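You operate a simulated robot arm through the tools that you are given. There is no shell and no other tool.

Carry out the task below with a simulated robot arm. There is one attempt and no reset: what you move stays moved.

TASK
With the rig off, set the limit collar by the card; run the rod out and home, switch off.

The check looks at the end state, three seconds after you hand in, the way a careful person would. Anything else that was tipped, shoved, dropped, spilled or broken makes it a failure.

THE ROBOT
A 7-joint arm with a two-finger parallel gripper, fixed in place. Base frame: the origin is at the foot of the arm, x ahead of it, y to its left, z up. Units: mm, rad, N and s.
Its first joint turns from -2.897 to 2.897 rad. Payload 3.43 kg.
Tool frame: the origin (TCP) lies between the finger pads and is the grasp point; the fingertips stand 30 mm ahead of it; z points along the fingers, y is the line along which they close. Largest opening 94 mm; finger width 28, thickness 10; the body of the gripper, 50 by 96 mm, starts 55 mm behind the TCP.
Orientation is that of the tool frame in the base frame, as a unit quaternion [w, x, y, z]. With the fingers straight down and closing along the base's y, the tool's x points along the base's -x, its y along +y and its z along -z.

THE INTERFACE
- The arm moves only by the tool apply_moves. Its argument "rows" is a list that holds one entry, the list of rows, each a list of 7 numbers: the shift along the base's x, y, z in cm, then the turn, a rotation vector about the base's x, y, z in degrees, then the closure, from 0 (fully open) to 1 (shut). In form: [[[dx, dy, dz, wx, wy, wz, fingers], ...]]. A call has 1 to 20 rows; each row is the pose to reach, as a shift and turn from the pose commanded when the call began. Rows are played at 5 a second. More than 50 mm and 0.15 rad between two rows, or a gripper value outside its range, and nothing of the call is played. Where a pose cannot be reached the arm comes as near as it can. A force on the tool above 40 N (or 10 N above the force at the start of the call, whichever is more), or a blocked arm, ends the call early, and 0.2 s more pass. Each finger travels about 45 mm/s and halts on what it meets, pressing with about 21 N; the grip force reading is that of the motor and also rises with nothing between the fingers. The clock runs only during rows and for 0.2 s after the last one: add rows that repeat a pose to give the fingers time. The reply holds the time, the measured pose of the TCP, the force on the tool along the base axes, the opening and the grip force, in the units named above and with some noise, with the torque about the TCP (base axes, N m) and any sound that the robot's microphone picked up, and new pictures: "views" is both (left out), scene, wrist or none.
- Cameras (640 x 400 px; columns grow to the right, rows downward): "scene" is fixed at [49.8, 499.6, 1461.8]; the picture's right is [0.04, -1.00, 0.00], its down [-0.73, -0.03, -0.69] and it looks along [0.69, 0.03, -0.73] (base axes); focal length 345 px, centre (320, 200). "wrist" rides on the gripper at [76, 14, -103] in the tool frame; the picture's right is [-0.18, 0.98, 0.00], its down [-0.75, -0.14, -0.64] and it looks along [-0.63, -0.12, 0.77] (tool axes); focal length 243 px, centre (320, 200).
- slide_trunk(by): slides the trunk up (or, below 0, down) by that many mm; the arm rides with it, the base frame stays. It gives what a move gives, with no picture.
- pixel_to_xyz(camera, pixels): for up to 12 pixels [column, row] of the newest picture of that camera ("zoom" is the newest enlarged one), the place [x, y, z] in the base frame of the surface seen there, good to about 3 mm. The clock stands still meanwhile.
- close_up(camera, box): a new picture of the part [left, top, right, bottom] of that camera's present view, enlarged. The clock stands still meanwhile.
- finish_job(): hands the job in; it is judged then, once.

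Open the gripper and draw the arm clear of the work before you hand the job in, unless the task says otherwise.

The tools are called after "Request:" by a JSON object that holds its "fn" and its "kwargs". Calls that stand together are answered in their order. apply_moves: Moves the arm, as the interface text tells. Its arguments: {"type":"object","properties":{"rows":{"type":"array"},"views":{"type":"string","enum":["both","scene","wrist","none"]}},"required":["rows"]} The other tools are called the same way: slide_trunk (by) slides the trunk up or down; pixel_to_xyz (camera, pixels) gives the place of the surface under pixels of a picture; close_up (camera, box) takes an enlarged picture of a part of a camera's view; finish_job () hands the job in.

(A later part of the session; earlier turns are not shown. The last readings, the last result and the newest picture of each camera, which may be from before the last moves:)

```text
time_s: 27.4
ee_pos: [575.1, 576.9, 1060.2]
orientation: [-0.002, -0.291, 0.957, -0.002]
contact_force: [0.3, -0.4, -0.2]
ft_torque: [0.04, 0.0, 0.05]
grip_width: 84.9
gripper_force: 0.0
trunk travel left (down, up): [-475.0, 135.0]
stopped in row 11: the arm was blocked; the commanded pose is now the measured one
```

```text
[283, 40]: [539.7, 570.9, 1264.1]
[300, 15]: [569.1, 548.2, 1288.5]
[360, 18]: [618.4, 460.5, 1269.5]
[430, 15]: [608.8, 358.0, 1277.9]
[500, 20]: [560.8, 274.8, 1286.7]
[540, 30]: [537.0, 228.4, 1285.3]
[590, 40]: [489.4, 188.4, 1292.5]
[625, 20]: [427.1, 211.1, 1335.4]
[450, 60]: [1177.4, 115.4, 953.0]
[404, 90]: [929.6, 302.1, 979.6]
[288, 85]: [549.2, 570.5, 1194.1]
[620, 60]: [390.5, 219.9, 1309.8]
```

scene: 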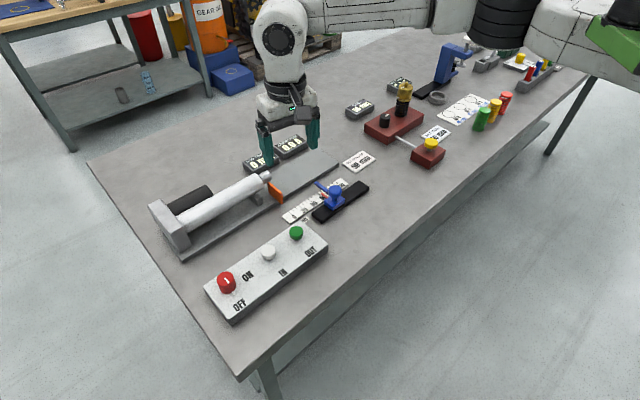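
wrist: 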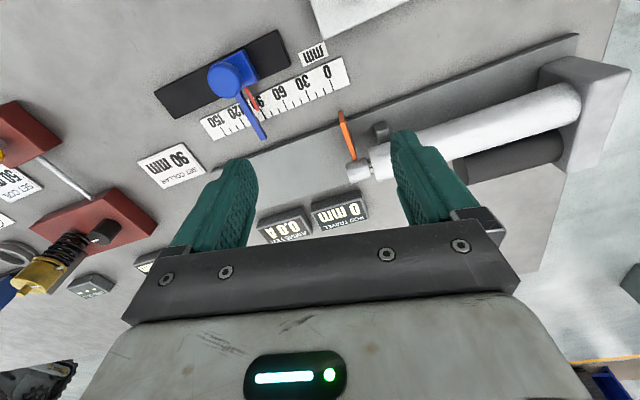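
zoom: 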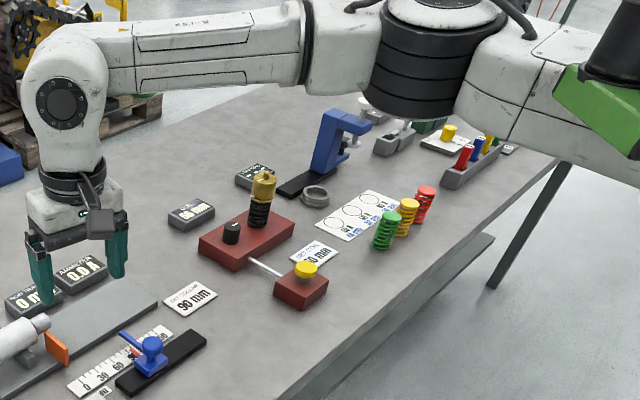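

The links lie almost level at z≈1290, and a green piece with a black cylinder at (610,40) sits beside the upper arm. I zoom in there to see whether the arm touches it.

Request:
{"fn": "close_up", "kwargs": {"camera": "scene", "box": [512, 0, 640, 100]}}

Request:
{"fn": "pixel_to_xyz", "kwargs": {"camera": "scene", "pixels": [[600, 25], [610, 35], [620, 45], [630, 55], [638, 65], [630, 30], [635, 10], [638, 25], [600, 60], [580, 15], [560, 60], [637, 90]]}}

Request:
{"fn": "close_up", "kwargs": {"camera": "wrist", "box": [0, 0, 640, 400]}}

```text
4.00 times, centred on (576, 50) of scene
```

zoom: 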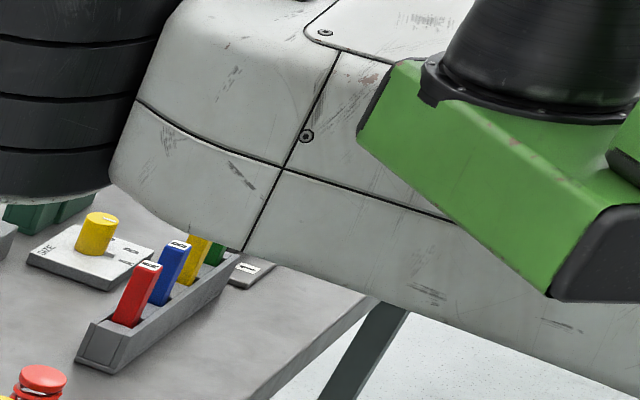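

```text
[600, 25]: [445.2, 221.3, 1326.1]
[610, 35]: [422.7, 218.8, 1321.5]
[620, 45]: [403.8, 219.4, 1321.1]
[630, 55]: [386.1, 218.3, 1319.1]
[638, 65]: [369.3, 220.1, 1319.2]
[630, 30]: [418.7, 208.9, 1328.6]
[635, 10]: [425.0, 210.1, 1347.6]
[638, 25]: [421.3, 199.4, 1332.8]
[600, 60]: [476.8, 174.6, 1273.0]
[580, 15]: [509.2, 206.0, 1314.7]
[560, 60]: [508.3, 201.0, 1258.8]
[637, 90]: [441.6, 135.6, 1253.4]
```

```text
1.00 times, centred on (320, 200) of wrist (not enlarged: the box is as wide or as high as the picture)
```

zoom: 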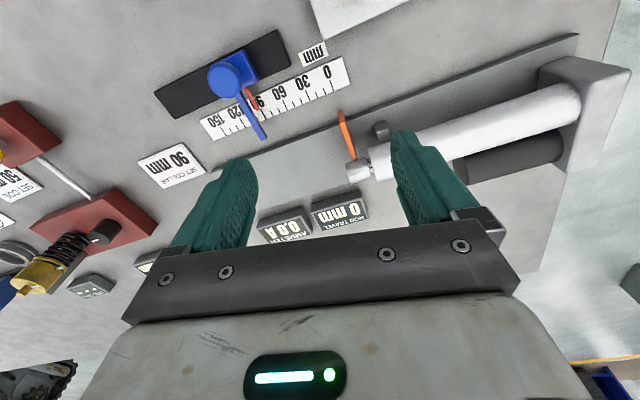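

A fixed green beam (face at y≈220, z≈1305–1335) is right above/beside my upper arm, so the arm is blocked there rather than at the tool. I back off along the way I came and straighten the hand, then I will lower the trunk so that the upper arm passes underneath.

Request:
{"fn": "apply_moves", "kwargs": {"rows": [[[0.8, -0.6, 0, 0, 0, 2.4, 0.1], [1.6, -1.2, 0, 0, 0, 4.8, 0.1], [2.4, -1.8, 0, 0, 0, 7.2, 0.1], [3.2, -2.4, 0, 0, 0, 9.6, 0.1], [3.2, -2.4, 0, 0, 0, 9.6, 0.1]]]}}

```text
time_s: 28.6
ee_pos: [607.1, 554.7, 1061.1]
orientation: [-0.001, -0.371, 0.929, -0.001]
contact_force: [-1.2, 0.8, -0.3]
ft_torque: [-0.01, 0.01, 0.0]
grip_width: 84.8
gripper_force: 0.2
trunk travel left (down, up): [-475.0, 135.0]
```

scene: 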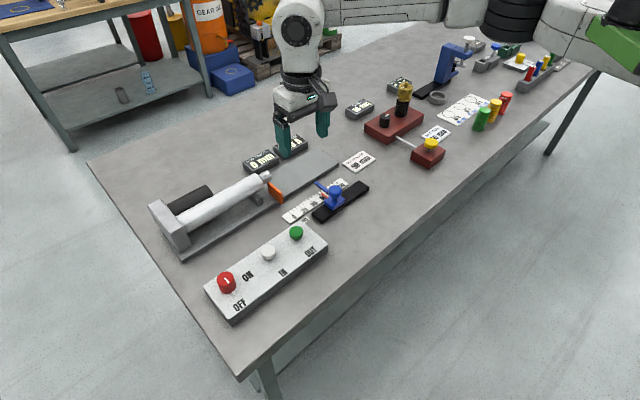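
wrist: 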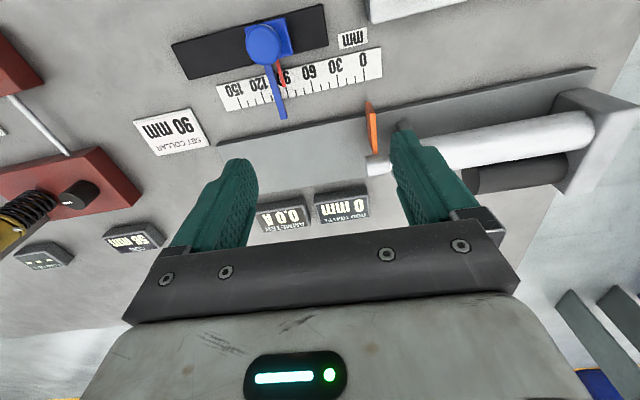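

The hand is back in the right orientation with no contact. The fingertips are at z≈1031 with nothing taller than about 925 below, so I lower the trunk by 70 mm.

Request:
{"fn": "slide_trunk", "kwargs": {"by": -70}}

```text
time_s: 29.7
ee_pos: [607.1, 554.6, 989.5]
orientation: [-0.002, -0.371, 0.929, -0.001]
contact_force: [0.0, 0.7, 0.2]
ft_torque: [0.01, 0.0, 0.0]
grip_width: 84.7
gripper_force: 0.0
trunk travel left (down, up): [-405.0, 205.0]
```

The trunk went down 70 mm and the TCP with it (z=989.5). I raise the tool 75 mm relative to the trunk so that I can lower the trunk again.

Request:
{"fn": "apply_moves", "kwargs": {"rows": [[[0, 0, 1.5, 0, 0, 0, 0.1], [0, 0, 3.0, 0, 0, 0, 0.1], [0, 0, 4.5, 0, 0, 0, 0.1], [0, 0, 6.0, 0, 0, 0, 0.1], [0, 0, 7.5, 0, 0, 0, 0.1], [0, 0, 7.5, 0, 0, 0, 0.1]]], "views": "scene"}}

Request:
{"fn": "close_up", "kwargs": {"camera": "scene", "box": [400, 0, 640, 150]}}

Request:
{"fn": "pixel_to_xyz", "kwargs": {"camera": "scene", "pixels": [[500, 15], [540, 25], [560, 40], [580, 50], [600, 65], [620, 75], [635, 90], [570, 20], [585, 15], [480, 40]]}}

```text
time_s: 31.1
ee_pos: [606.6, 555.0, 1066.3]
orientation: [-0.002, -0.371, 0.929, 0.0]
contact_force: [0.8, -0.6, 0.9]
ft_torque: [0.0, 0.02, 0.01]
grip_width: 84.3
gripper_force: 0.1
trunk travel left (down, up): [-405.0, 205.0]
```

scene: 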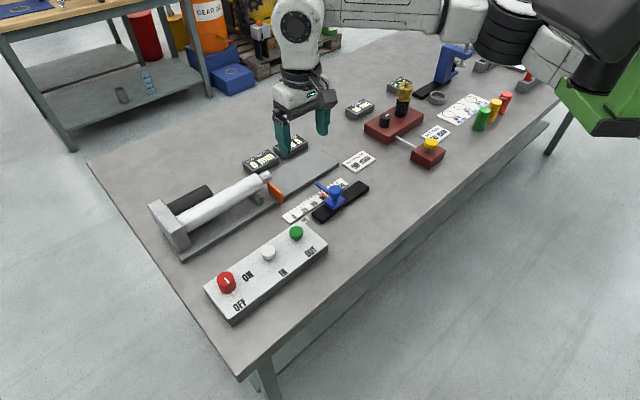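

```text
2.67 times, centred on (520, 75) of scene
```

zoom: 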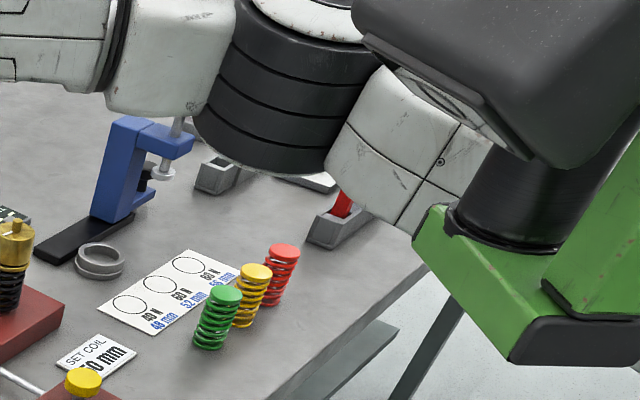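

```text
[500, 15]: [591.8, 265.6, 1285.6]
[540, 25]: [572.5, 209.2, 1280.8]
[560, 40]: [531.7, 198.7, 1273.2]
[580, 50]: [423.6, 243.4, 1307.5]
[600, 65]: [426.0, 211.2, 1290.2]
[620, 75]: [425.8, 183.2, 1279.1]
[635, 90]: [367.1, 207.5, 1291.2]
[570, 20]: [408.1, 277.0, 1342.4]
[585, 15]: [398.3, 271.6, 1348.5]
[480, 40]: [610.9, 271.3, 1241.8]
```

The green bracket and black dome moved down with the trunk, so they belong to the robot's own structure. I lower the trunk another 70 mm (fingertips would be at about 966) to see more of it.

Request:
{"fn": "slide_trunk", "kwargs": {"by": -70}}

Request:
{"fn": "close_up", "kwargs": {"camera": "scene", "box": [240, 0, 640, 250]}}

Request:
{"fn": "close_up", "kwargs": {"camera": "scene", "box": [420, 0, 640, 240]}}

```text
time_s: 32.2
ee_pos: [608.2, 555.0, 996.5]
orientation: [-0.002, -0.371, 0.928, 0.0]
contact_force: [0.1, 0.6, 0.7]
ft_torque: [-0.03, -0.01, -0.02]
grip_width: 84.7
gripper_force: 0.1
trunk travel left (down, up): [-335.0, 275.0]
```

```text
1.60 times, centred on (440, 125) of scene
```

zoom: 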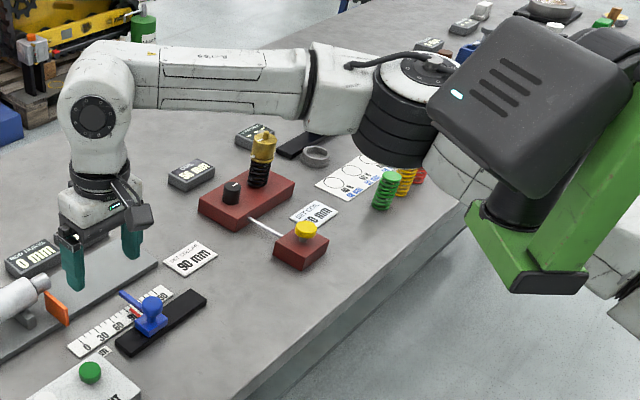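

```text
1.67 times, centred on (530, 120) of scene
```

zoom: 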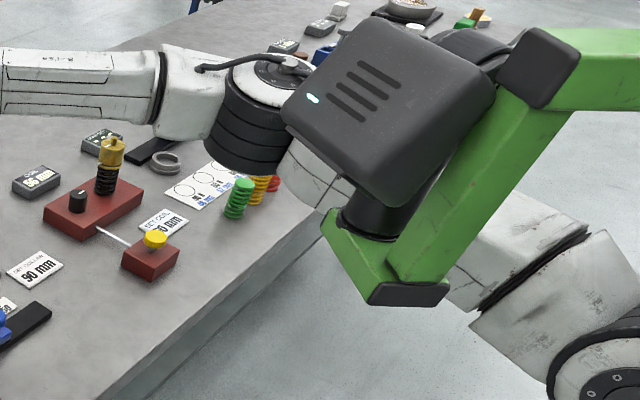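

Now I see a green boom with a dark box, fixed to the trunk, with my upper arm passing behind/under it. I map its 3D extent and the arm's links.

Request:
{"fn": "pixel_to_xyz", "kwargs": {"camera": "zoom", "pixels": [[300, 100], [380, 40], [480, 80], [390, 180], [350, 225], [330, 230], [380, 290], [440, 260], [470, 170], [540, 60], [600, 50], [410, 300]]}}

Request:
{"fn": "pixel_to_xyz", "kwargs": {"camera": "zoom", "pixels": [[300, 190], [330, 200], [480, 280], [520, 240], [540, 300], [600, 280], [600, 380], [260, 100], [270, 70], [100, 90], [220, 100], [630, 380]]}}

Request:
{"fn": "close_up", "kwargs": {"camera": "scene", "box": [500, 0, 640, 400]}}

```text
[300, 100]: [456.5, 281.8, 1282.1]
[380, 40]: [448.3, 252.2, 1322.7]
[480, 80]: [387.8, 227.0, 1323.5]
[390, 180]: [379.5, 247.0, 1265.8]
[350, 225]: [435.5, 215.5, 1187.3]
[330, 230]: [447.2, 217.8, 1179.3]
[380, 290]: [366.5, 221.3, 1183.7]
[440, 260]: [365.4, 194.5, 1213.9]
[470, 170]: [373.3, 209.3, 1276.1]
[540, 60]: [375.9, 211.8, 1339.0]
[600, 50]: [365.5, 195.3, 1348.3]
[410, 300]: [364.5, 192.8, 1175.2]
```

```text
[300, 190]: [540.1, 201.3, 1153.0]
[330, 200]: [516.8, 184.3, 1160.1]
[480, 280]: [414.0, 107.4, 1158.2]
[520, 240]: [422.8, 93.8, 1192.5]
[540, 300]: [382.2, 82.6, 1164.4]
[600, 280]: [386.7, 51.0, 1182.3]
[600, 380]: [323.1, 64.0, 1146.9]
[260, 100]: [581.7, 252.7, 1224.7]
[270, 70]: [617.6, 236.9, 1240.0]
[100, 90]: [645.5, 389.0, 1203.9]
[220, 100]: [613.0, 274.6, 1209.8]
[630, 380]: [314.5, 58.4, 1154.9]
```

```text
1.00 times, centred on (570, 200) of scene (not enlarged: the box is as wide or as high as the picture)
```

zoom: 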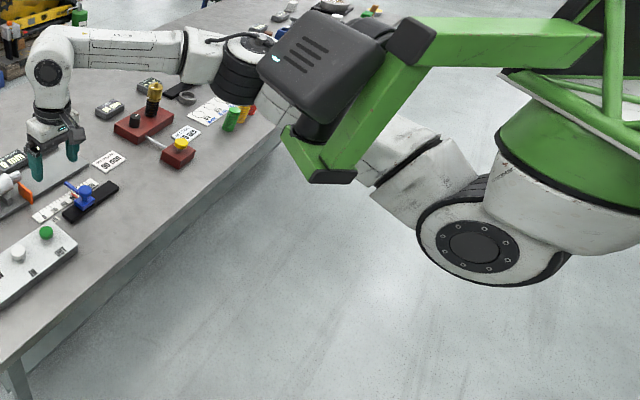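

The boom with the dark head rides on the trunk at about (365–457, 193–285), its lowest part roughly at shoulder height, so my level upper arm cannot swing left past it. If I raise the trunk and reach down, the upper arm will slope beneath it, so I slide the trunk up.

Request:
{"fn": "slide_trunk", "kwargs": {"by": 140}}

Request:
{"fn": "slide_trunk", "kwargs": {"by": 135}}

Request:
{"fn": "close_up", "kwargs": {"camera": "scene", "box": [500, 0, 640, 400]}}

```text
time_s: 33.8
ee_pos: [608.1, 554.3, 1135.8]
orientation: [-0.001, -0.372, 0.928, -0.001]
contact_force: [0.2, -0.5, 0.1]
ft_torque: [0.03, -0.01, 0.0]
grip_width: 84.8
gripper_force: 0.0
trunk travel left (down, up): [-475.0, 135.0]
```

```text
time_s: 35.5
ee_pos: [607.7, 553.7, 1272.2]
orientation: [-0.001, -0.372, 0.928, -0.001]
contact_force: [0.8, -0.3, 0.4]
ft_torque: [0.02, 0.0, 0.03]
grip_width: 84.5
gripper_force: 0.1
trunk travel left (down, up): [-610.0, 0.0]
```

```text
1.00 times, centred on (570, 200) of scene (not enlarged: the box is as wide or as high as the picture)
```

zoom: 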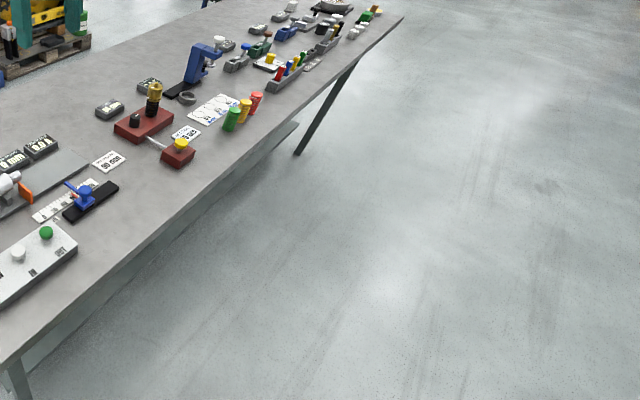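

The trunk is at its top and TCP at z=1272. I lower the tool about 250 mm here so that the upper arm slopes down.

Request:
{"fn": "apply_moves", "kwargs": {"rows": [[[0, 0, -1.5, 0, 0, 0, 0.1], [0, 0, -3.0, 0, 0, 0, 0.1], [0, 0, -4.5, 0, 0, 0, 0.1], [0, 0, -6.0, 0, 0, 0, 0.1], [0, 0, -7.5, 0, 0, 0, 0.1], [0, 0, -9.0, 0, 0, 0, 0.1], [0, 0, -10.5, 0, 0, 0, 0.1], [0, 0, -12.0, 0, 0, 0, 0.1], [0, 0, -13.5, 0, 0, 0, 0.1], [0, 0, -15.0, 0, 0, 0, 0.1], [0, 0, -16.5, 0, 0, 0, 0.1], [0, 0, -18.0, 0, 0, 0, 0.1], [0, 0, -19.5, 0, 0, 0, 0.1], [0, 0, -21.0, 0, 0, 0, 0.1], [0, 0, -22.5, 0, 0, 0, 0.1], [0, 0, -23.5, 0, 0, 0, 0.1], [0, 0, -23.5, 0, 0, 0, 0.1]]], "views": "both"}}

Request:
{"fn": "close_up", "kwargs": {"camera": "scene", "box": [500, 0, 640, 400]}}

```text
time_s: 39.1
ee_pos: [606.7, 553.7, 1035.6]
orientation: [-0.001, -0.372, 0.928, -0.001]
contact_force: [0.2, 0.7, -0.7]
ft_torque: [0.0, 0.0, 0.01]
grip_width: 84.6
gripper_force: 0.0
trunk travel left (down, up): [-610.0, 0.0]
```

scene: 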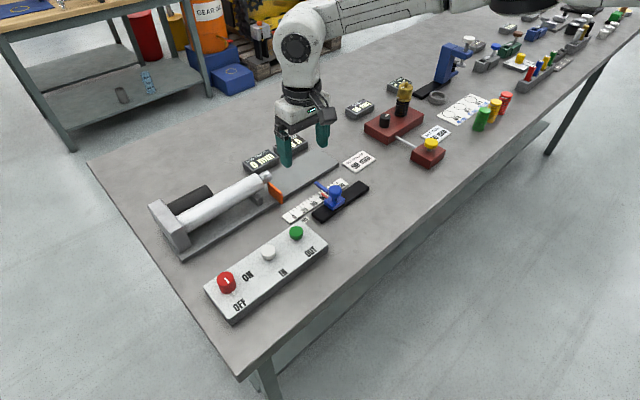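
wrist: 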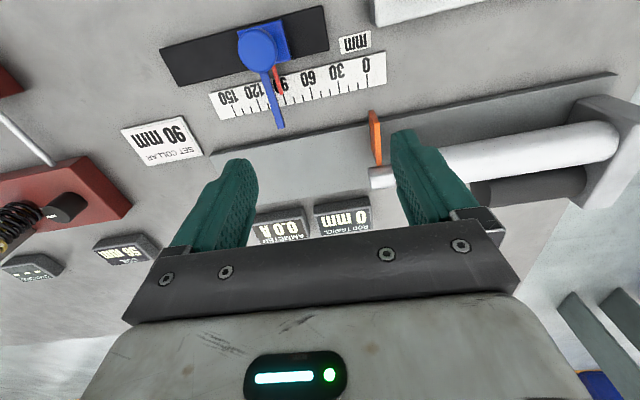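

```text
1.00 times, centred on (570, 200) of scene (not enlarged: the box is as wide or as high as the picture)
```

zoom: 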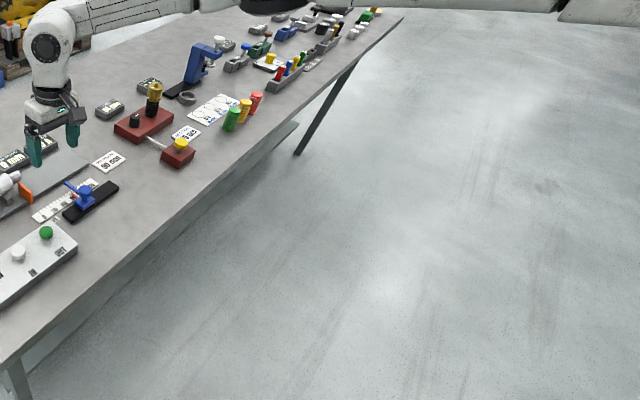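

The forearm now rises from the wrist to an elbow at the top of the view. I check the heights of the links there.

Request:
{"fn": "pixel_to_xyz", "kwargs": {"camera": "zoom", "pixels": [[100, 5], [150, 3], [215, 2], [270, 2], [310, 2], [420, 2], [480, 4], [530, 4], [580, 10], [620, 15]]}}

Request:
{"fn": "close_up", "kwargs": {"camera": "scene", "box": [240, 0, 640, 20]}}

```text
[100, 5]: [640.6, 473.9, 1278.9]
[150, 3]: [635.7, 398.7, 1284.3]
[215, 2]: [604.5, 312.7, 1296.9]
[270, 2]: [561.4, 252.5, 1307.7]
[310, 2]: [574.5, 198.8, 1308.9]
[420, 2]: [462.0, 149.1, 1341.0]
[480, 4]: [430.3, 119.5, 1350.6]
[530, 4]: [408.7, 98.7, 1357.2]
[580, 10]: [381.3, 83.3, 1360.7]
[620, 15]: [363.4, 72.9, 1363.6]
```

```text
1.60 times, centred on (440, 10) of scene
```

zoom: 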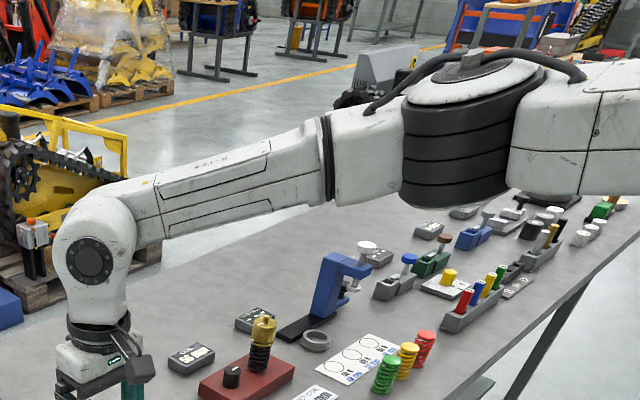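

I look further right, beyond the frame edge, at the shoulder and the boom to judge the clearance.

Request:
{"fn": "close_up", "kwargs": {"camera": "scene", "box": [440, 0, 640, 10]}}

Request:
{"fn": "close_up", "kwargs": {"camera": "scene", "box": [600, 0, 640, 100]}}

Request:
{"fn": "close_up", "kwargs": {"camera": "scene", "box": [638, 0, 640, 1]}}

```text
3.20 times, centred on (540, 5) of scene
```

zoom: 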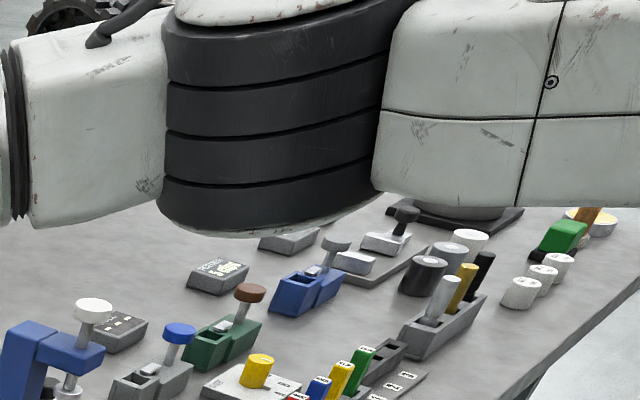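

```text
4.00 times, centred on (620, 50) of scene
```

zoom: 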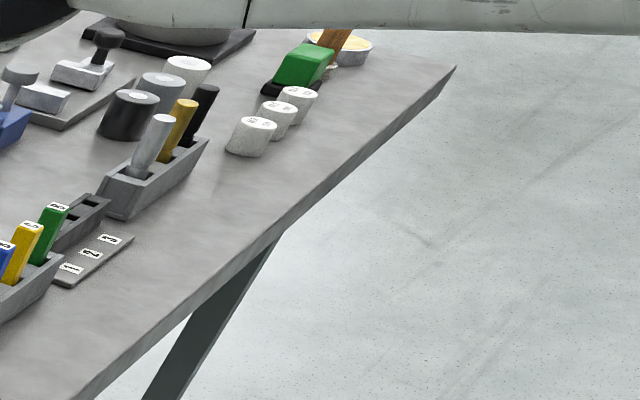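

```text
16.00 times, centred on (639, 0) of scene
```

zoom: 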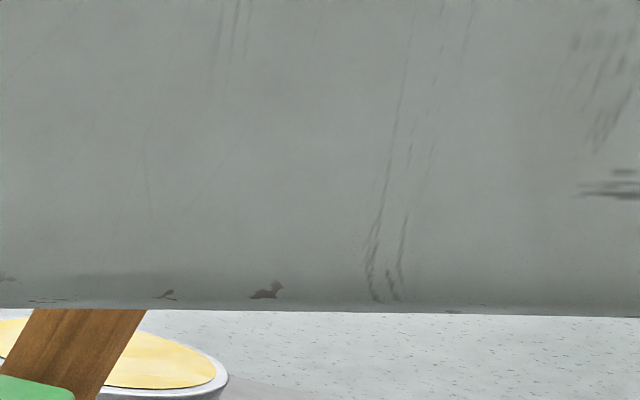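

The upper arm is now only slightly lower relative to the boom. Before trying the swing at a lower height I check how tall the rig parts on the way are.

Request:
{"fn": "pixel_to_xyz", "kwargs": {"camera": "scene", "pixels": [[165, 210], [160, 203], [190, 235], [215, 200], [240, 187], [185, 200], [276, 190], [270, 160], [290, 148], [262, 178]]}}

```text
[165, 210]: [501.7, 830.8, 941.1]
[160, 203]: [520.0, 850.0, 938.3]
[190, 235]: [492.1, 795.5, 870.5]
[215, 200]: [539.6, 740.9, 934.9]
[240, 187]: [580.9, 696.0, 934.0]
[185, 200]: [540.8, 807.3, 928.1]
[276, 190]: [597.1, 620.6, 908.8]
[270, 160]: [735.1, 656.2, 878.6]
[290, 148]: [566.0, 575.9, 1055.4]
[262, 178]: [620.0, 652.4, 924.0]
```

The tallest part near my path is the cylinder top at z≈935 (well to the side), so fingertips at 945 are safe. I lower 60 mm and try the swing left slowly toward the switch.

Request:
{"fn": "apply_moves", "kwargs": {"rows": [[[0, 0, -1.5, 0, 0, 0, 0.1], [0, 0, -3.0, 0, 0, 0, 0.1], [0, 0, -4.5, 0, 0, 0, 0.1], [0, 0, -6.0, 0, 0, 0, 0.1], [-1.2, 0.6, -6.0, 0, 0, 0, 0.1], [-2.4, 1.2, -6.0, 0, 0, 0, 0.1], [-3.6, 1.8, -6.0, 0, 0, 0, 0.1], [-4.8, 2.4, -6.0, 0, 0, 0, 0.1], [-6.0, 3.0, -6.0, 0, 0, 0, 0.1], [-7.2, 3.6, -6.0, 0, 0, 0, 0.1], [-8.4, 4.2, -6.0, 0, 0, 0, 0.1], [-9.6, 4.8, -6.0, 0, 0, 0, 0.1], [-10.8, 5.4, -6.0, 0, 0, 0, 0.1], [-12.0, 6.0, -6.0, 0, 0, 0, 0.1], [-13.2, 6.6, -6.0, 0, 0, 0, 0.1], [-13.2, 6.6, -6.0, 0, 0, 0, 0.1]]]}}

Request:
{"fn": "close_up", "kwargs": {"camera": "scene", "box": [240, 0, 640, 10]}}

```text
time_s: 42.5
ee_pos: [475.0, 620.3, 975.8]
orientation: [-0.001, -0.37, 0.929, -0.002]
contact_force: [-0.5, -0.3, 0.8]
ft_torque: [-0.02, 0.01, 0.0]
grip_width: 84.8
gripper_force: 0.1
trunk travel left (down, up): [-610.0, 0.0]
```

scene: 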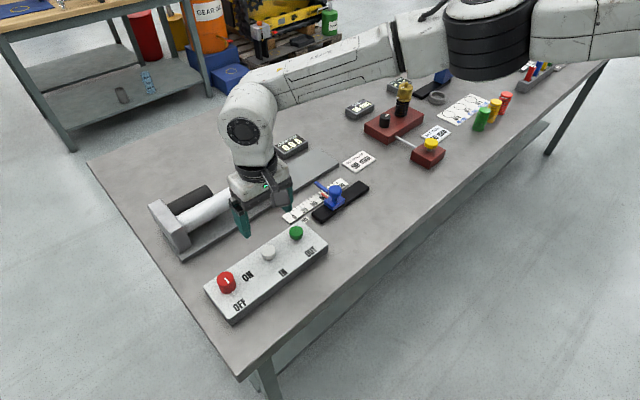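
wrist: 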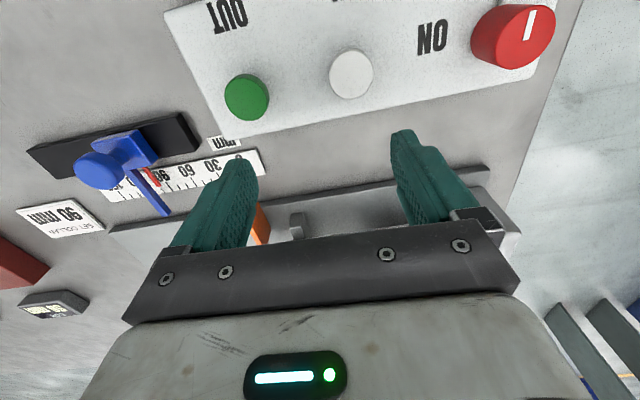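

```text
1.60 times, centred on (440, 5) of scene
```

zoom: 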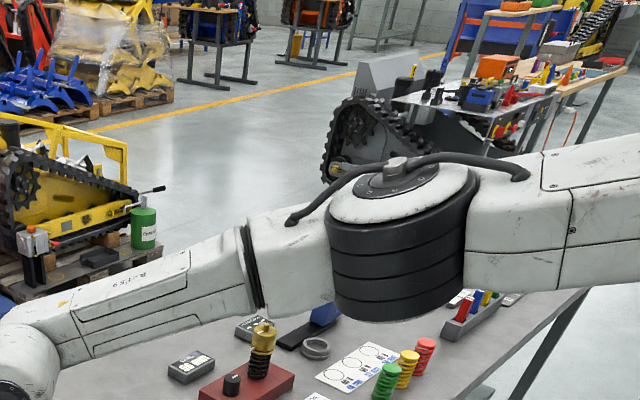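

The arm swung past with no block; the TCP is at (475,620,976). I continue to above the switch knob at (361,677).

Request:
{"fn": "apply_moves", "kwargs": {"rows": [[[-1.2, 0.6, 0, 0, 0, 0, 0.1], [-2.4, 1.2, 0, 0, 0, 0, 0.1], [-3.6, 1.8, 0, 0, 0, 0, 0.1], [-4.8, 2.4, 0, 0, 0, 0, 0.1], [-6.0, 3.0, 0, 0, 0, 0, 0.1], [-7.2, 3.6, 0, 0, 0, 0, 0.1], [-8.4, 4.2, 0, 0, 0, 0, 0.1], [-9.6, 4.8, 0, 0, 0, 0, 0.1], [-10.6, 5.3, 0, 0, 0, 0, 0.1], [-11.4, 5.7, 0, 0, 0, 0, 0.1], [-11.4, 5.7, 0, 0, 0, 0, 0.1]]]}}

Request:
{"fn": "close_up", "kwargs": {"camera": "scene", "box": [480, 0, 640, 200]}}

Request:
{"fn": "close_up", "kwargs": {"camera": "scene", "box": [190, 220, 340, 320]}}

```text
time_s: 44.9
ee_pos: [364.1, 665.2, 981.6]
orientation: [-0.002, -0.373, 0.928, 0.001]
contact_force: [-0.1, 0.0, 0.0]
ft_torque: [0.0, -0.02, 0.02]
grip_width: 84.7
gripper_force: 0.1
out of reach, approached as far as the arm can: row 8, 9, 10, 11
trunk travel left (down, up): [-610.0, 0.0]
```

scene: 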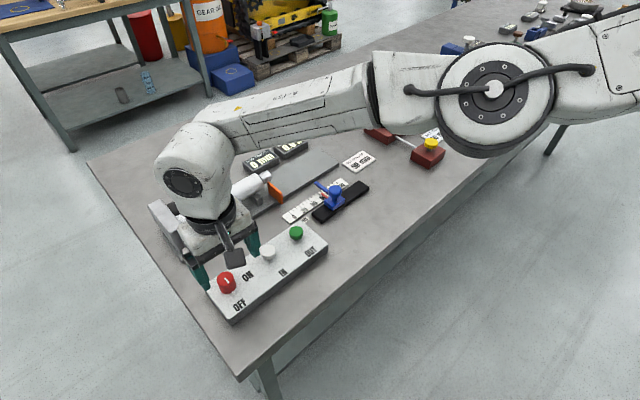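
wrist: 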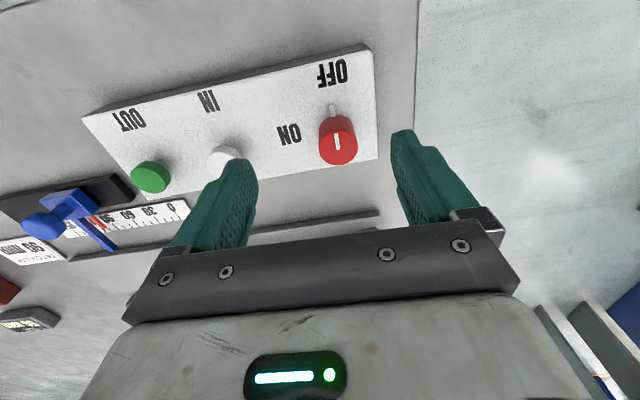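

```text
2.00 times, centred on (560, 100) of scene
```

zoom: 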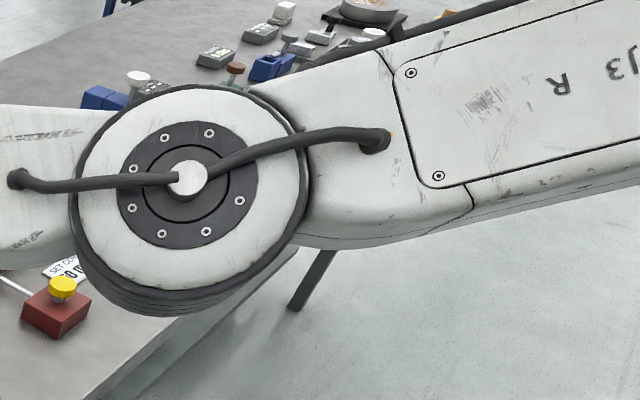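

```text
4.00 times, centred on (265, 270) of scene
```

zoom: 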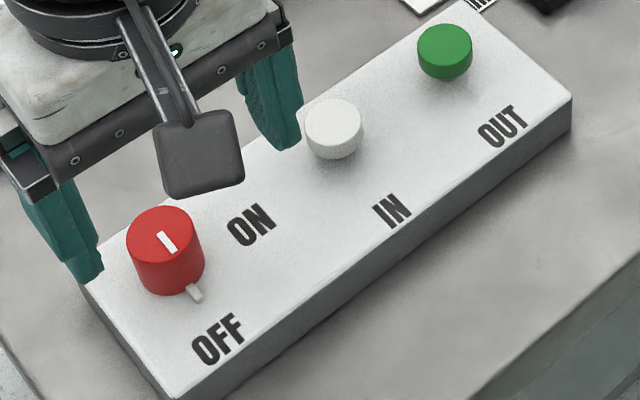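

The last part was out of reach at this trunk height (TCP stopped at (364,665,982)), as the arm is nearly straight. I map the arm and boom in this posture before choosing a trunk height.

Request:
{"fn": "close_up", "kwargs": {"camera": "scene", "box": [560, 0, 640, 400]}}

Request:
{"fn": "close_up", "kwargs": {"camera": "scene", "box": [320, 0, 640, 6]}}

Request:
{"fn": "close_up", "kwargs": {"camera": "scene", "box": [480, 0, 640, 200]}}

Request:
{"fn": "pixel_to_xyz", "kwargs": {"camera": "zoom", "pixels": [[190, 180], [90, 180], [290, 180], [340, 100], [340, 230], [450, 60], [450, 200], [600, 40], [600, 100], [600, 180], [30, 150], [30, 220]]}}

```text
1.00 times, centred on (600, 200) of scene (not enlarged: the box is as wide or as high as the picture)
```

zoom: 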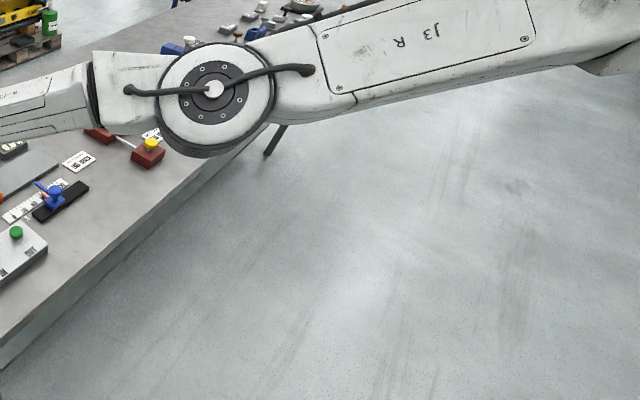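

```text
2.00 times, centred on (480, 3) of scene
```

zoom: 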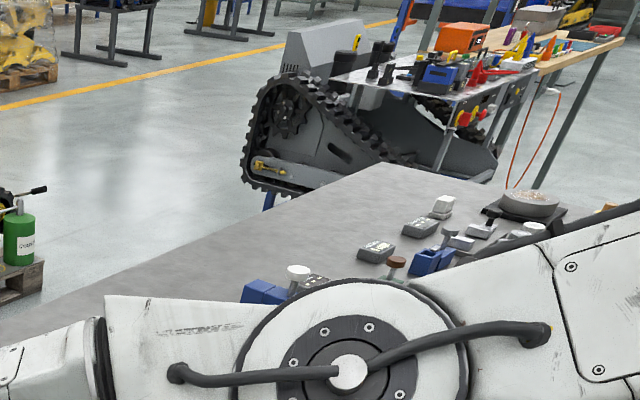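

```text
2.00 times, centred on (560, 100) of scene
```

zoom: 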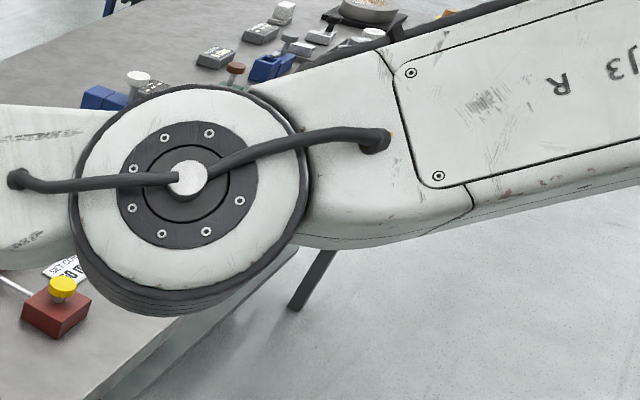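

```text
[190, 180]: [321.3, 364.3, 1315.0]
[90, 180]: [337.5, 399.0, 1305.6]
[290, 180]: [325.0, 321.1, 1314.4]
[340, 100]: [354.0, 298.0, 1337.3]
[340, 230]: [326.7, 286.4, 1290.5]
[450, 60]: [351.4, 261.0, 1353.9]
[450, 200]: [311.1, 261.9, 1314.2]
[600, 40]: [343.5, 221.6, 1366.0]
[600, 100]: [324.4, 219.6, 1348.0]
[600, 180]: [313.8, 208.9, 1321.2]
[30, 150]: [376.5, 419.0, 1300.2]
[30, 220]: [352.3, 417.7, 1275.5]
```

The arm now passes about 60–70 mm beneath the boom, nearly straight, so I need the trunk somewhat lower to gain reach. I first raise the tool 50 mm, then lower the trunk 50 mm.

Request:
{"fn": "apply_moves", "kwargs": {"rows": [[[0, 0, 1.0, 0, 0, 0, 0.1], [0, 0, 2.0, 0, 0, 0, 0.1], [0, 0, 3.0, 0, 0, 0, 0.1], [0, 0, 4.0, 0, 0, 0, 0.1], [0, 0, 5.0, 0, 0, 0, 0.1], [0, 0, 5.0, 0, 0, 0, 0.1]]], "views": "scene"}}

```text
time_s: 46.3
ee_pos: [363.3, 664.1, 1031.9]
orientation: [-0.001, -0.371, 0.929, -0.002]
contact_force: [0.3, -0.5, -0.1]
ft_torque: [0.03, 0.03, -0.05]
grip_width: 84.7
gripper_force: 0.0
trunk travel left (down, up): [-610.0, 0.0]
```

scene: 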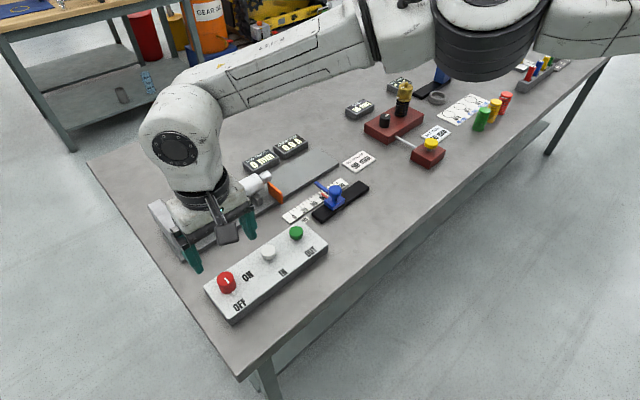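

The 50 mm raise let the elbow bend outward again. I check the upper arm's height near the boom in this posture.

Request:
{"fn": "close_up", "kwargs": {"camera": "scene", "box": [480, 0, 640, 200]}}

Request:
{"fn": "pixel_to_xyz", "kwargs": {"camera": "zoom", "pixels": [[100, 10], [200, 60], [240, 150], [350, 30], [350, 60], [350, 100], [450, 40], [450, 100], [550, 50], [620, 20], [620, 80], [60, 60]]}}

```text
2.00 times, centred on (560, 100) of scene
```

zoom: 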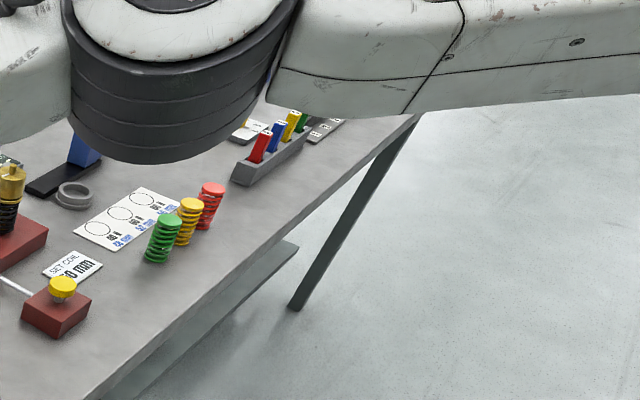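

```text
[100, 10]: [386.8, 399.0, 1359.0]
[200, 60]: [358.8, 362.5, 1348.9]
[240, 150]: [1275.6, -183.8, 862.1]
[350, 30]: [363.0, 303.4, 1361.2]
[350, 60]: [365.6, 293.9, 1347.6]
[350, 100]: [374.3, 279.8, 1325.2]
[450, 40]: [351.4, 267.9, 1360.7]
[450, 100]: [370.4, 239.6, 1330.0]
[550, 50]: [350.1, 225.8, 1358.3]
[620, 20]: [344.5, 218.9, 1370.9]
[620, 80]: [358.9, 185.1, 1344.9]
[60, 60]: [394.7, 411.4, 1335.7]
```

Clearance to the boom is smallest when the tool is high relative to the trunk, so I'll hover at about z=1003 over the knob and use the trunk slide itself for the descent. I move there now.

Request:
{"fn": "apply_moves", "kwargs": {"rows": [[[-0.05, 0.3, -0.7, 0, 0, 0, 0.1], [-0.1, 0.6, -1.4, 0, 0, 0, 0.1], [-0.15, 1.0, -2.1, 0, 0, 0, 0.1], [-0.2, 1.3, -2.9, 0, 0, 0, 0.1], [-0.2, 1.3, -2.9, 0, 0, 0, 0.1]]]}}

Request:
{"fn": "close_up", "kwargs": {"camera": "wrist", "box": [220, 40, 460, 190]}}

```text
time_s: 47.5
ee_pos: [361.0, 671.8, 1004.4]
orientation: [-0.001, -0.371, 0.929, -0.001]
contact_force: [-0.2, 0.0, 0.6]
ft_torque: [-0.01, -0.01, -0.02]
grip_width: 84.5
gripper_force: 0.1
out of reach, approached as far as the arm can: row 4, 5
trunk travel left (down, up): [-610.0, 0.0]
```

scene: 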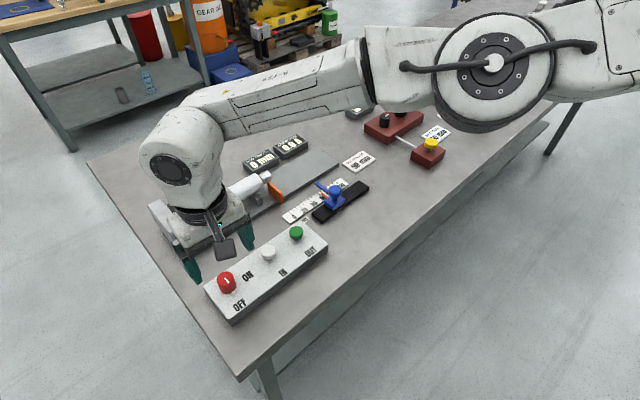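
wrist: 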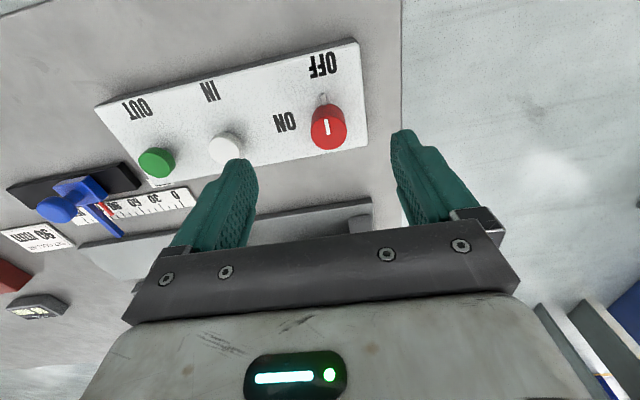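

```text
2.67 times, centred on (340, 115) of wrist
```

zoom: 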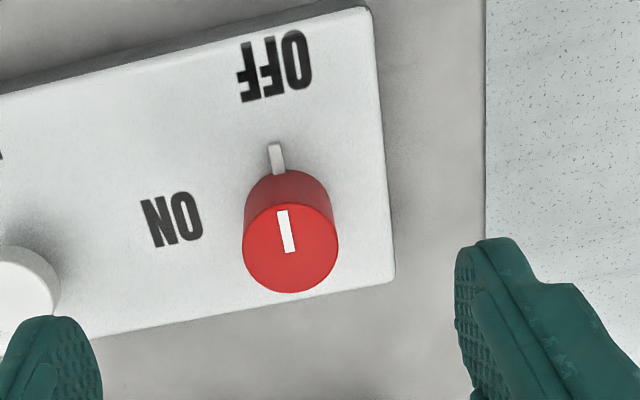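

I'm still about 5 mm short at this height, and the limit geometry says z≈1030 over the knob is reachable. I raise by 28 mm and move onto the knob axis.

Request:
{"fn": "apply_moves", "kwargs": {"rows": [[[0, 0, 0.8, 0, 0, 0, 0.1], [0, 0, 1.6, 0, 0, 0, 0.1], [0, 0, 2.4, 0, 0, 0, 0.1], [0, 0.3, 2.8, 0, 0, 0, 0.1], [0, 0.55, 2.8, 0, 0, 0, 0.1], [0, 0.55, 2.8, 0, 0, 0, 0.1]]]}}

Request:
{"fn": "close_up", "kwargs": {"camera": "wrist", "box": [220, 40, 460, 190]}}

Request:
{"fn": "close_up", "kwargs": {"camera": "scene", "box": [480, 0, 640, 200]}}

```text
time_s: 48.9
ee_pos: [360.4, 677.0, 1033.7]
orientation: [-0.002, -0.371, 0.929, 0.0]
contact_force: [0.1, -0.4, -0.7]
ft_torque: [-0.01, -0.01, 0.02]
grip_width: 84.5
gripper_force: 0.0
trunk travel left (down, up): [-610.0, 0.0]
```

scene: 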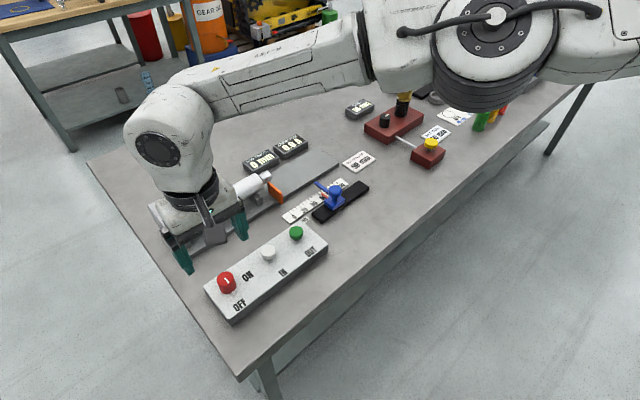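
wrist: 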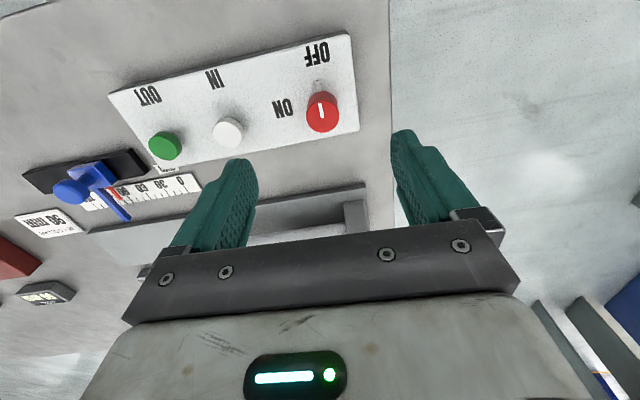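

```text
2.67 times, centred on (340, 115) of wrist
```

zoom: 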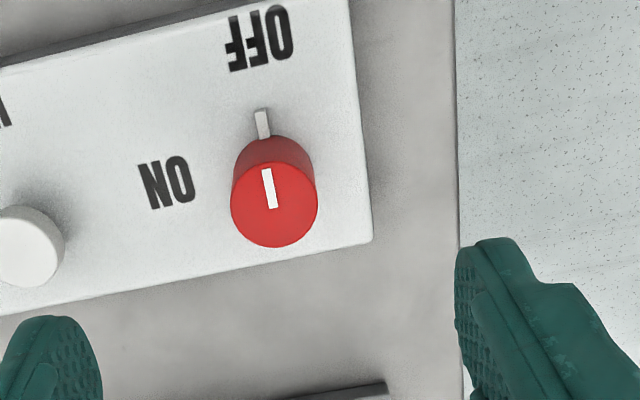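

```text
2.00 times, centred on (560, 100) of scene
```

zoom: 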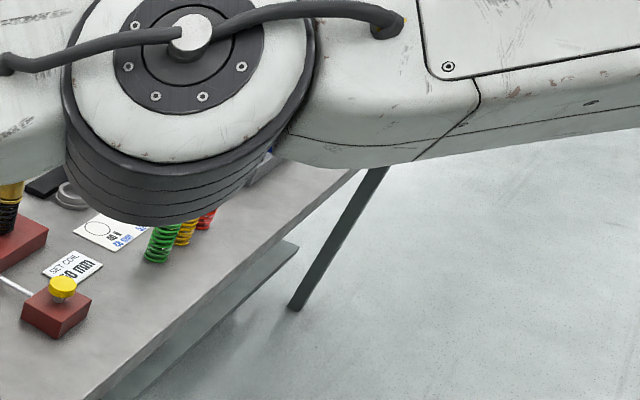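

The TCP is over (360,677). I measure the knob's centre from the wrist camera to refine the alignment.

Request:
{"fn": "close_up", "kwargs": {"camera": "wrist", "box": [292, 88, 356, 138]}}

Request:
{"fn": "pixel_to_xyz", "kwargs": {"camera": "wrist", "pixels": [[323, 117], [313, 117], [332, 117], [323, 108], [323, 126], [317, 111], [329, 111], [317, 123], [329, 123]]}}

Request:
{"fn": "pixel_to_xyz", "kwargs": {"camera": "scene", "pixels": [[226, 279], [219, 279], [233, 279], [226, 274], [226, 285], [222, 275], [230, 275], [222, 283], [230, 283]]}}

```text
8.00 times, centred on (324, 113) of wrist
```

zoom: 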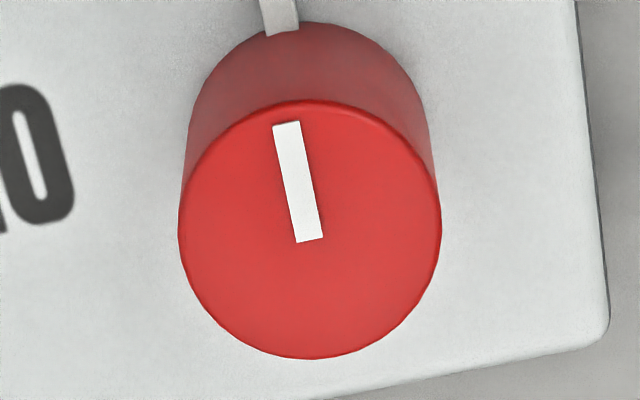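

```text
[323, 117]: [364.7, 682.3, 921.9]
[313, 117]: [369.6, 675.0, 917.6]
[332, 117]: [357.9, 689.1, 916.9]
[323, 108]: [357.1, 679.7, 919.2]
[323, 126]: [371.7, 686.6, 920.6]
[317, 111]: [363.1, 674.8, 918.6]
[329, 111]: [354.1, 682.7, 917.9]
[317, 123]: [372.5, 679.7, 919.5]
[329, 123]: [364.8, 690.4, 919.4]
```

```text
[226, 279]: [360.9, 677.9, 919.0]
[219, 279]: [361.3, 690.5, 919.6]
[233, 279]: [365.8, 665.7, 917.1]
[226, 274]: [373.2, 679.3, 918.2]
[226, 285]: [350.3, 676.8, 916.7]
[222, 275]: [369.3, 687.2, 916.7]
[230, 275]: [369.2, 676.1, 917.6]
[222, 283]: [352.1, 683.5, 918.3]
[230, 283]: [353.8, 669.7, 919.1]
```

Wrist and scene estimates average to a knob centre of about (363,680). I move there at z≈1045 and test in the air that a +90° turn (the OFF→ON direction) is reachable.

Request:
{"fn": "apply_moves", "kwargs": {"rows": [[[0, 0, 0.6, 0, 0, 0, 0.1], [0.1, 0.2, 1.2, 0, 0, 0, 0.1], [0.23, 0.33, 1.2, 0, 0, 0, 0.1], [0.23, 0.33, 1.2, 0, 0, 7.5, 0.1], [0.23, 0.33, 1.2, 0, 0, 15, 0.1], [0.23, 0.33, 1.2, 0, 0, 22.5, 0.1], [0.23, 0.33, 1.2, 0, 0, 30, 0.1], [0.23, 0.33, 1.2, 0, 0, 37.5, 0.1], [0.23, 0.33, 1.2, 0, 0, 45, 0.1], [0.23, 0.33, 1.2, 0, 0, 52.5, 0.1], [0.23, 0.33, 1.2, 0, 0, 60, 0.1], [0.23, 0.33, 1.2, 0, 0, 67.5, 0.1], [0.23, 0.33, 1.2, 0, 0, 75, 0.1], [0.23, 0.33, 1.2, 0, 0, 82.5, 0.1], [0.23, 0.33, 1.2, 0, 0, 90, 0.1], [0.23, 0.33, 1.2, 0, 0, 95, 0.1], [0.23, 0.33, 1.2, 0, 0, 95, 0.1]]]}}

```text
time_s: 52.5
ee_pos: [343.8, 555.1, 1067.5]
orientation: [-0.029, 0.86, -0.51, -0.013]
contact_force: [-1.0, 0.6, 0.5]
ft_torque: [-0.01, 0.0, -0.02]
grip_width: 84.8
gripper_force: 0.1
out of reach, approached as far as the arm can: row 9, 10, 11, 12, 13, 14, 15, 16, 17
trunk travel left (down, up): [-610.0, 0.0]
```

scene: 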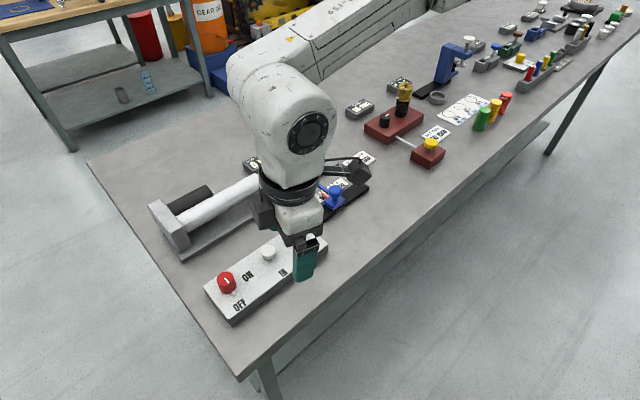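
wrist: 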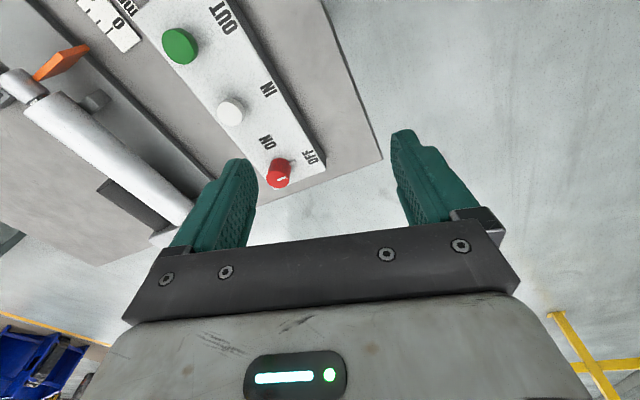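

A wrist limit appears at about θ≈81°, so the +90° test pulled the arm away from the place (nothing touched, force ~0). I turn back the same way to the earlier orientation.

Request:
{"fn": "apply_moves", "kwargs": {"rows": [[[0, 0, 0, 0, 0, -7.5, 0.1], [0, 0, 0, 0, 0, -15, 0.1], [0, 0, 0, 0, 0, -22.5, 0.1], [0, 0, 0, 0, 0, -30, 0.1], [0, 0, 0, 0, 0, -37.5, 0.1], [0, 0, 0, 0, 0, -45, 0.1], [0, 0, 0, 0, 0, -52.5, 0.1], [0, 0, 0, 0, 0, -60, 0.1], [0, 0, 0, 0, 0, -67.5, 0.1], [0, 0, 0, 0, 0, -75, 0.1], [0, 0, 0, 0, 0, -82.5, 0.1], [0, 0, 0, 0, 0, -90, 0.1], [0, 0, 0, 0, 0, -95, 0.1], [0, 0, 0, 0, 0, -95, 0.1]]]}}

```text
time_s: 55.5
ee_pos: [359.0, 558.1, 1072.0]
orientation: [0.029, -0.193, 0.98, -0.031]
contact_force: [1.3, 0.2, -0.2]
ft_torque: [0.0, -0.04, 0.01]
grip_width: 84.4
gripper_force: 0.1
trunk travel left (down, up): [-610.0, 0.0]
```

scene: 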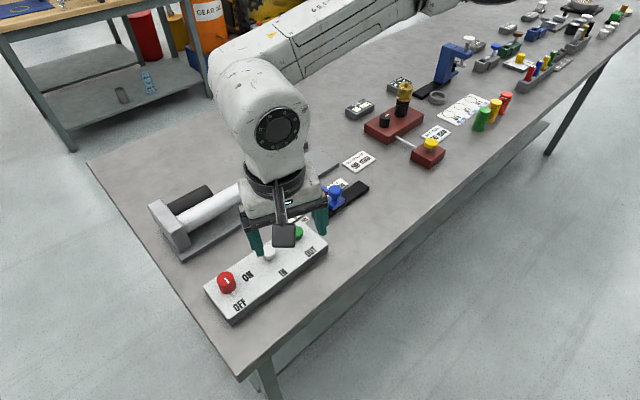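
wrist: 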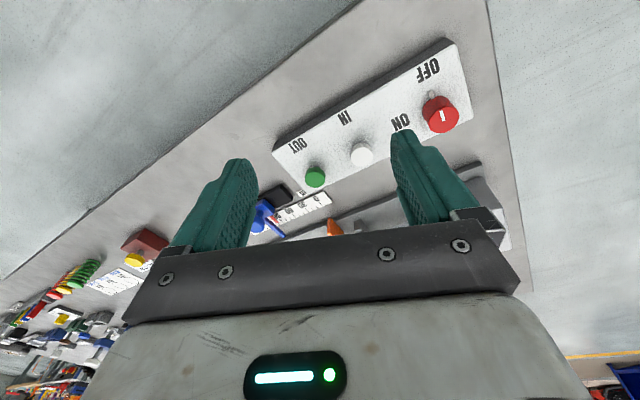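

The commanded pose was reset to the reached one; the hand now is at (359,558,1072), θ≈22° with a ~5° tilt. I correct the tilt and look at the arm's posture.

Request:
{"fn": "apply_moves", "kwargs": {"rows": [[[0, 0, 0, 1.4, 2.0, 0, 0.1], [0, 0, 0, 2.86, 3.95, 0, 0.1], [0, 0, 0, 2.86, 3.95, 0, 0.1]]], "views": "scene"}}

Request:
{"fn": "close_up", "kwargs": {"camera": "scene", "box": [160, 0, 640, 4]}}

Request:
{"fn": "close_up", "kwargs": {"camera": "scene", "box": [540, 0, 640, 250]}}

```text
time_s: 56.3
ee_pos: [352.6, 561.3, 1079.3]
orientation: [0.007, -0.201, 0.98, 0.005]
contact_force: [1.3, 0.2, -0.2]
ft_torque: [-0.01, 0.0, 0.0]
grip_width: 84.5
gripper_force: 0.1
trunk travel left (down, up): [-610.0, 0.0]
```

scene: 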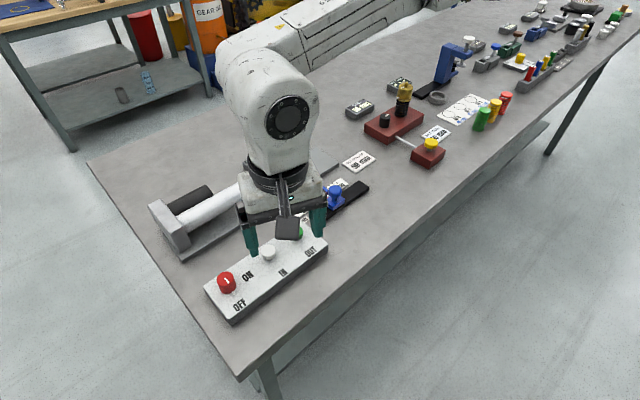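

```text
1.33 times, centred on (400, 2) of scene
```

zoom: 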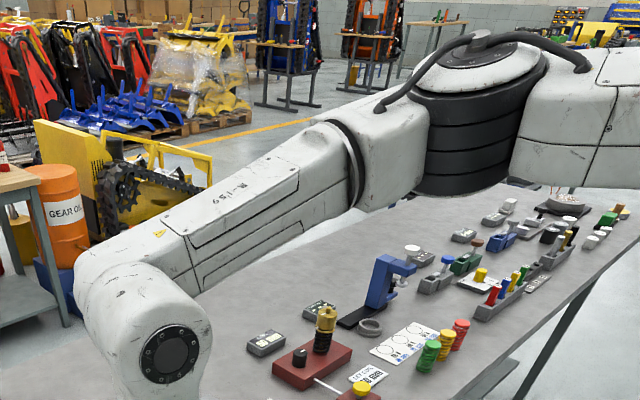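

```text
1.60 times, centred on (590, 125) of scene
```

zoom: 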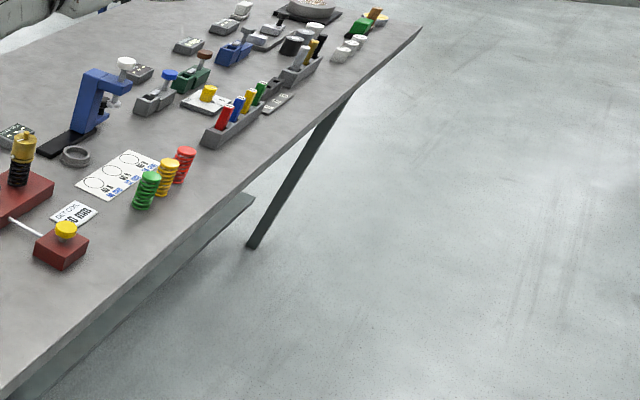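

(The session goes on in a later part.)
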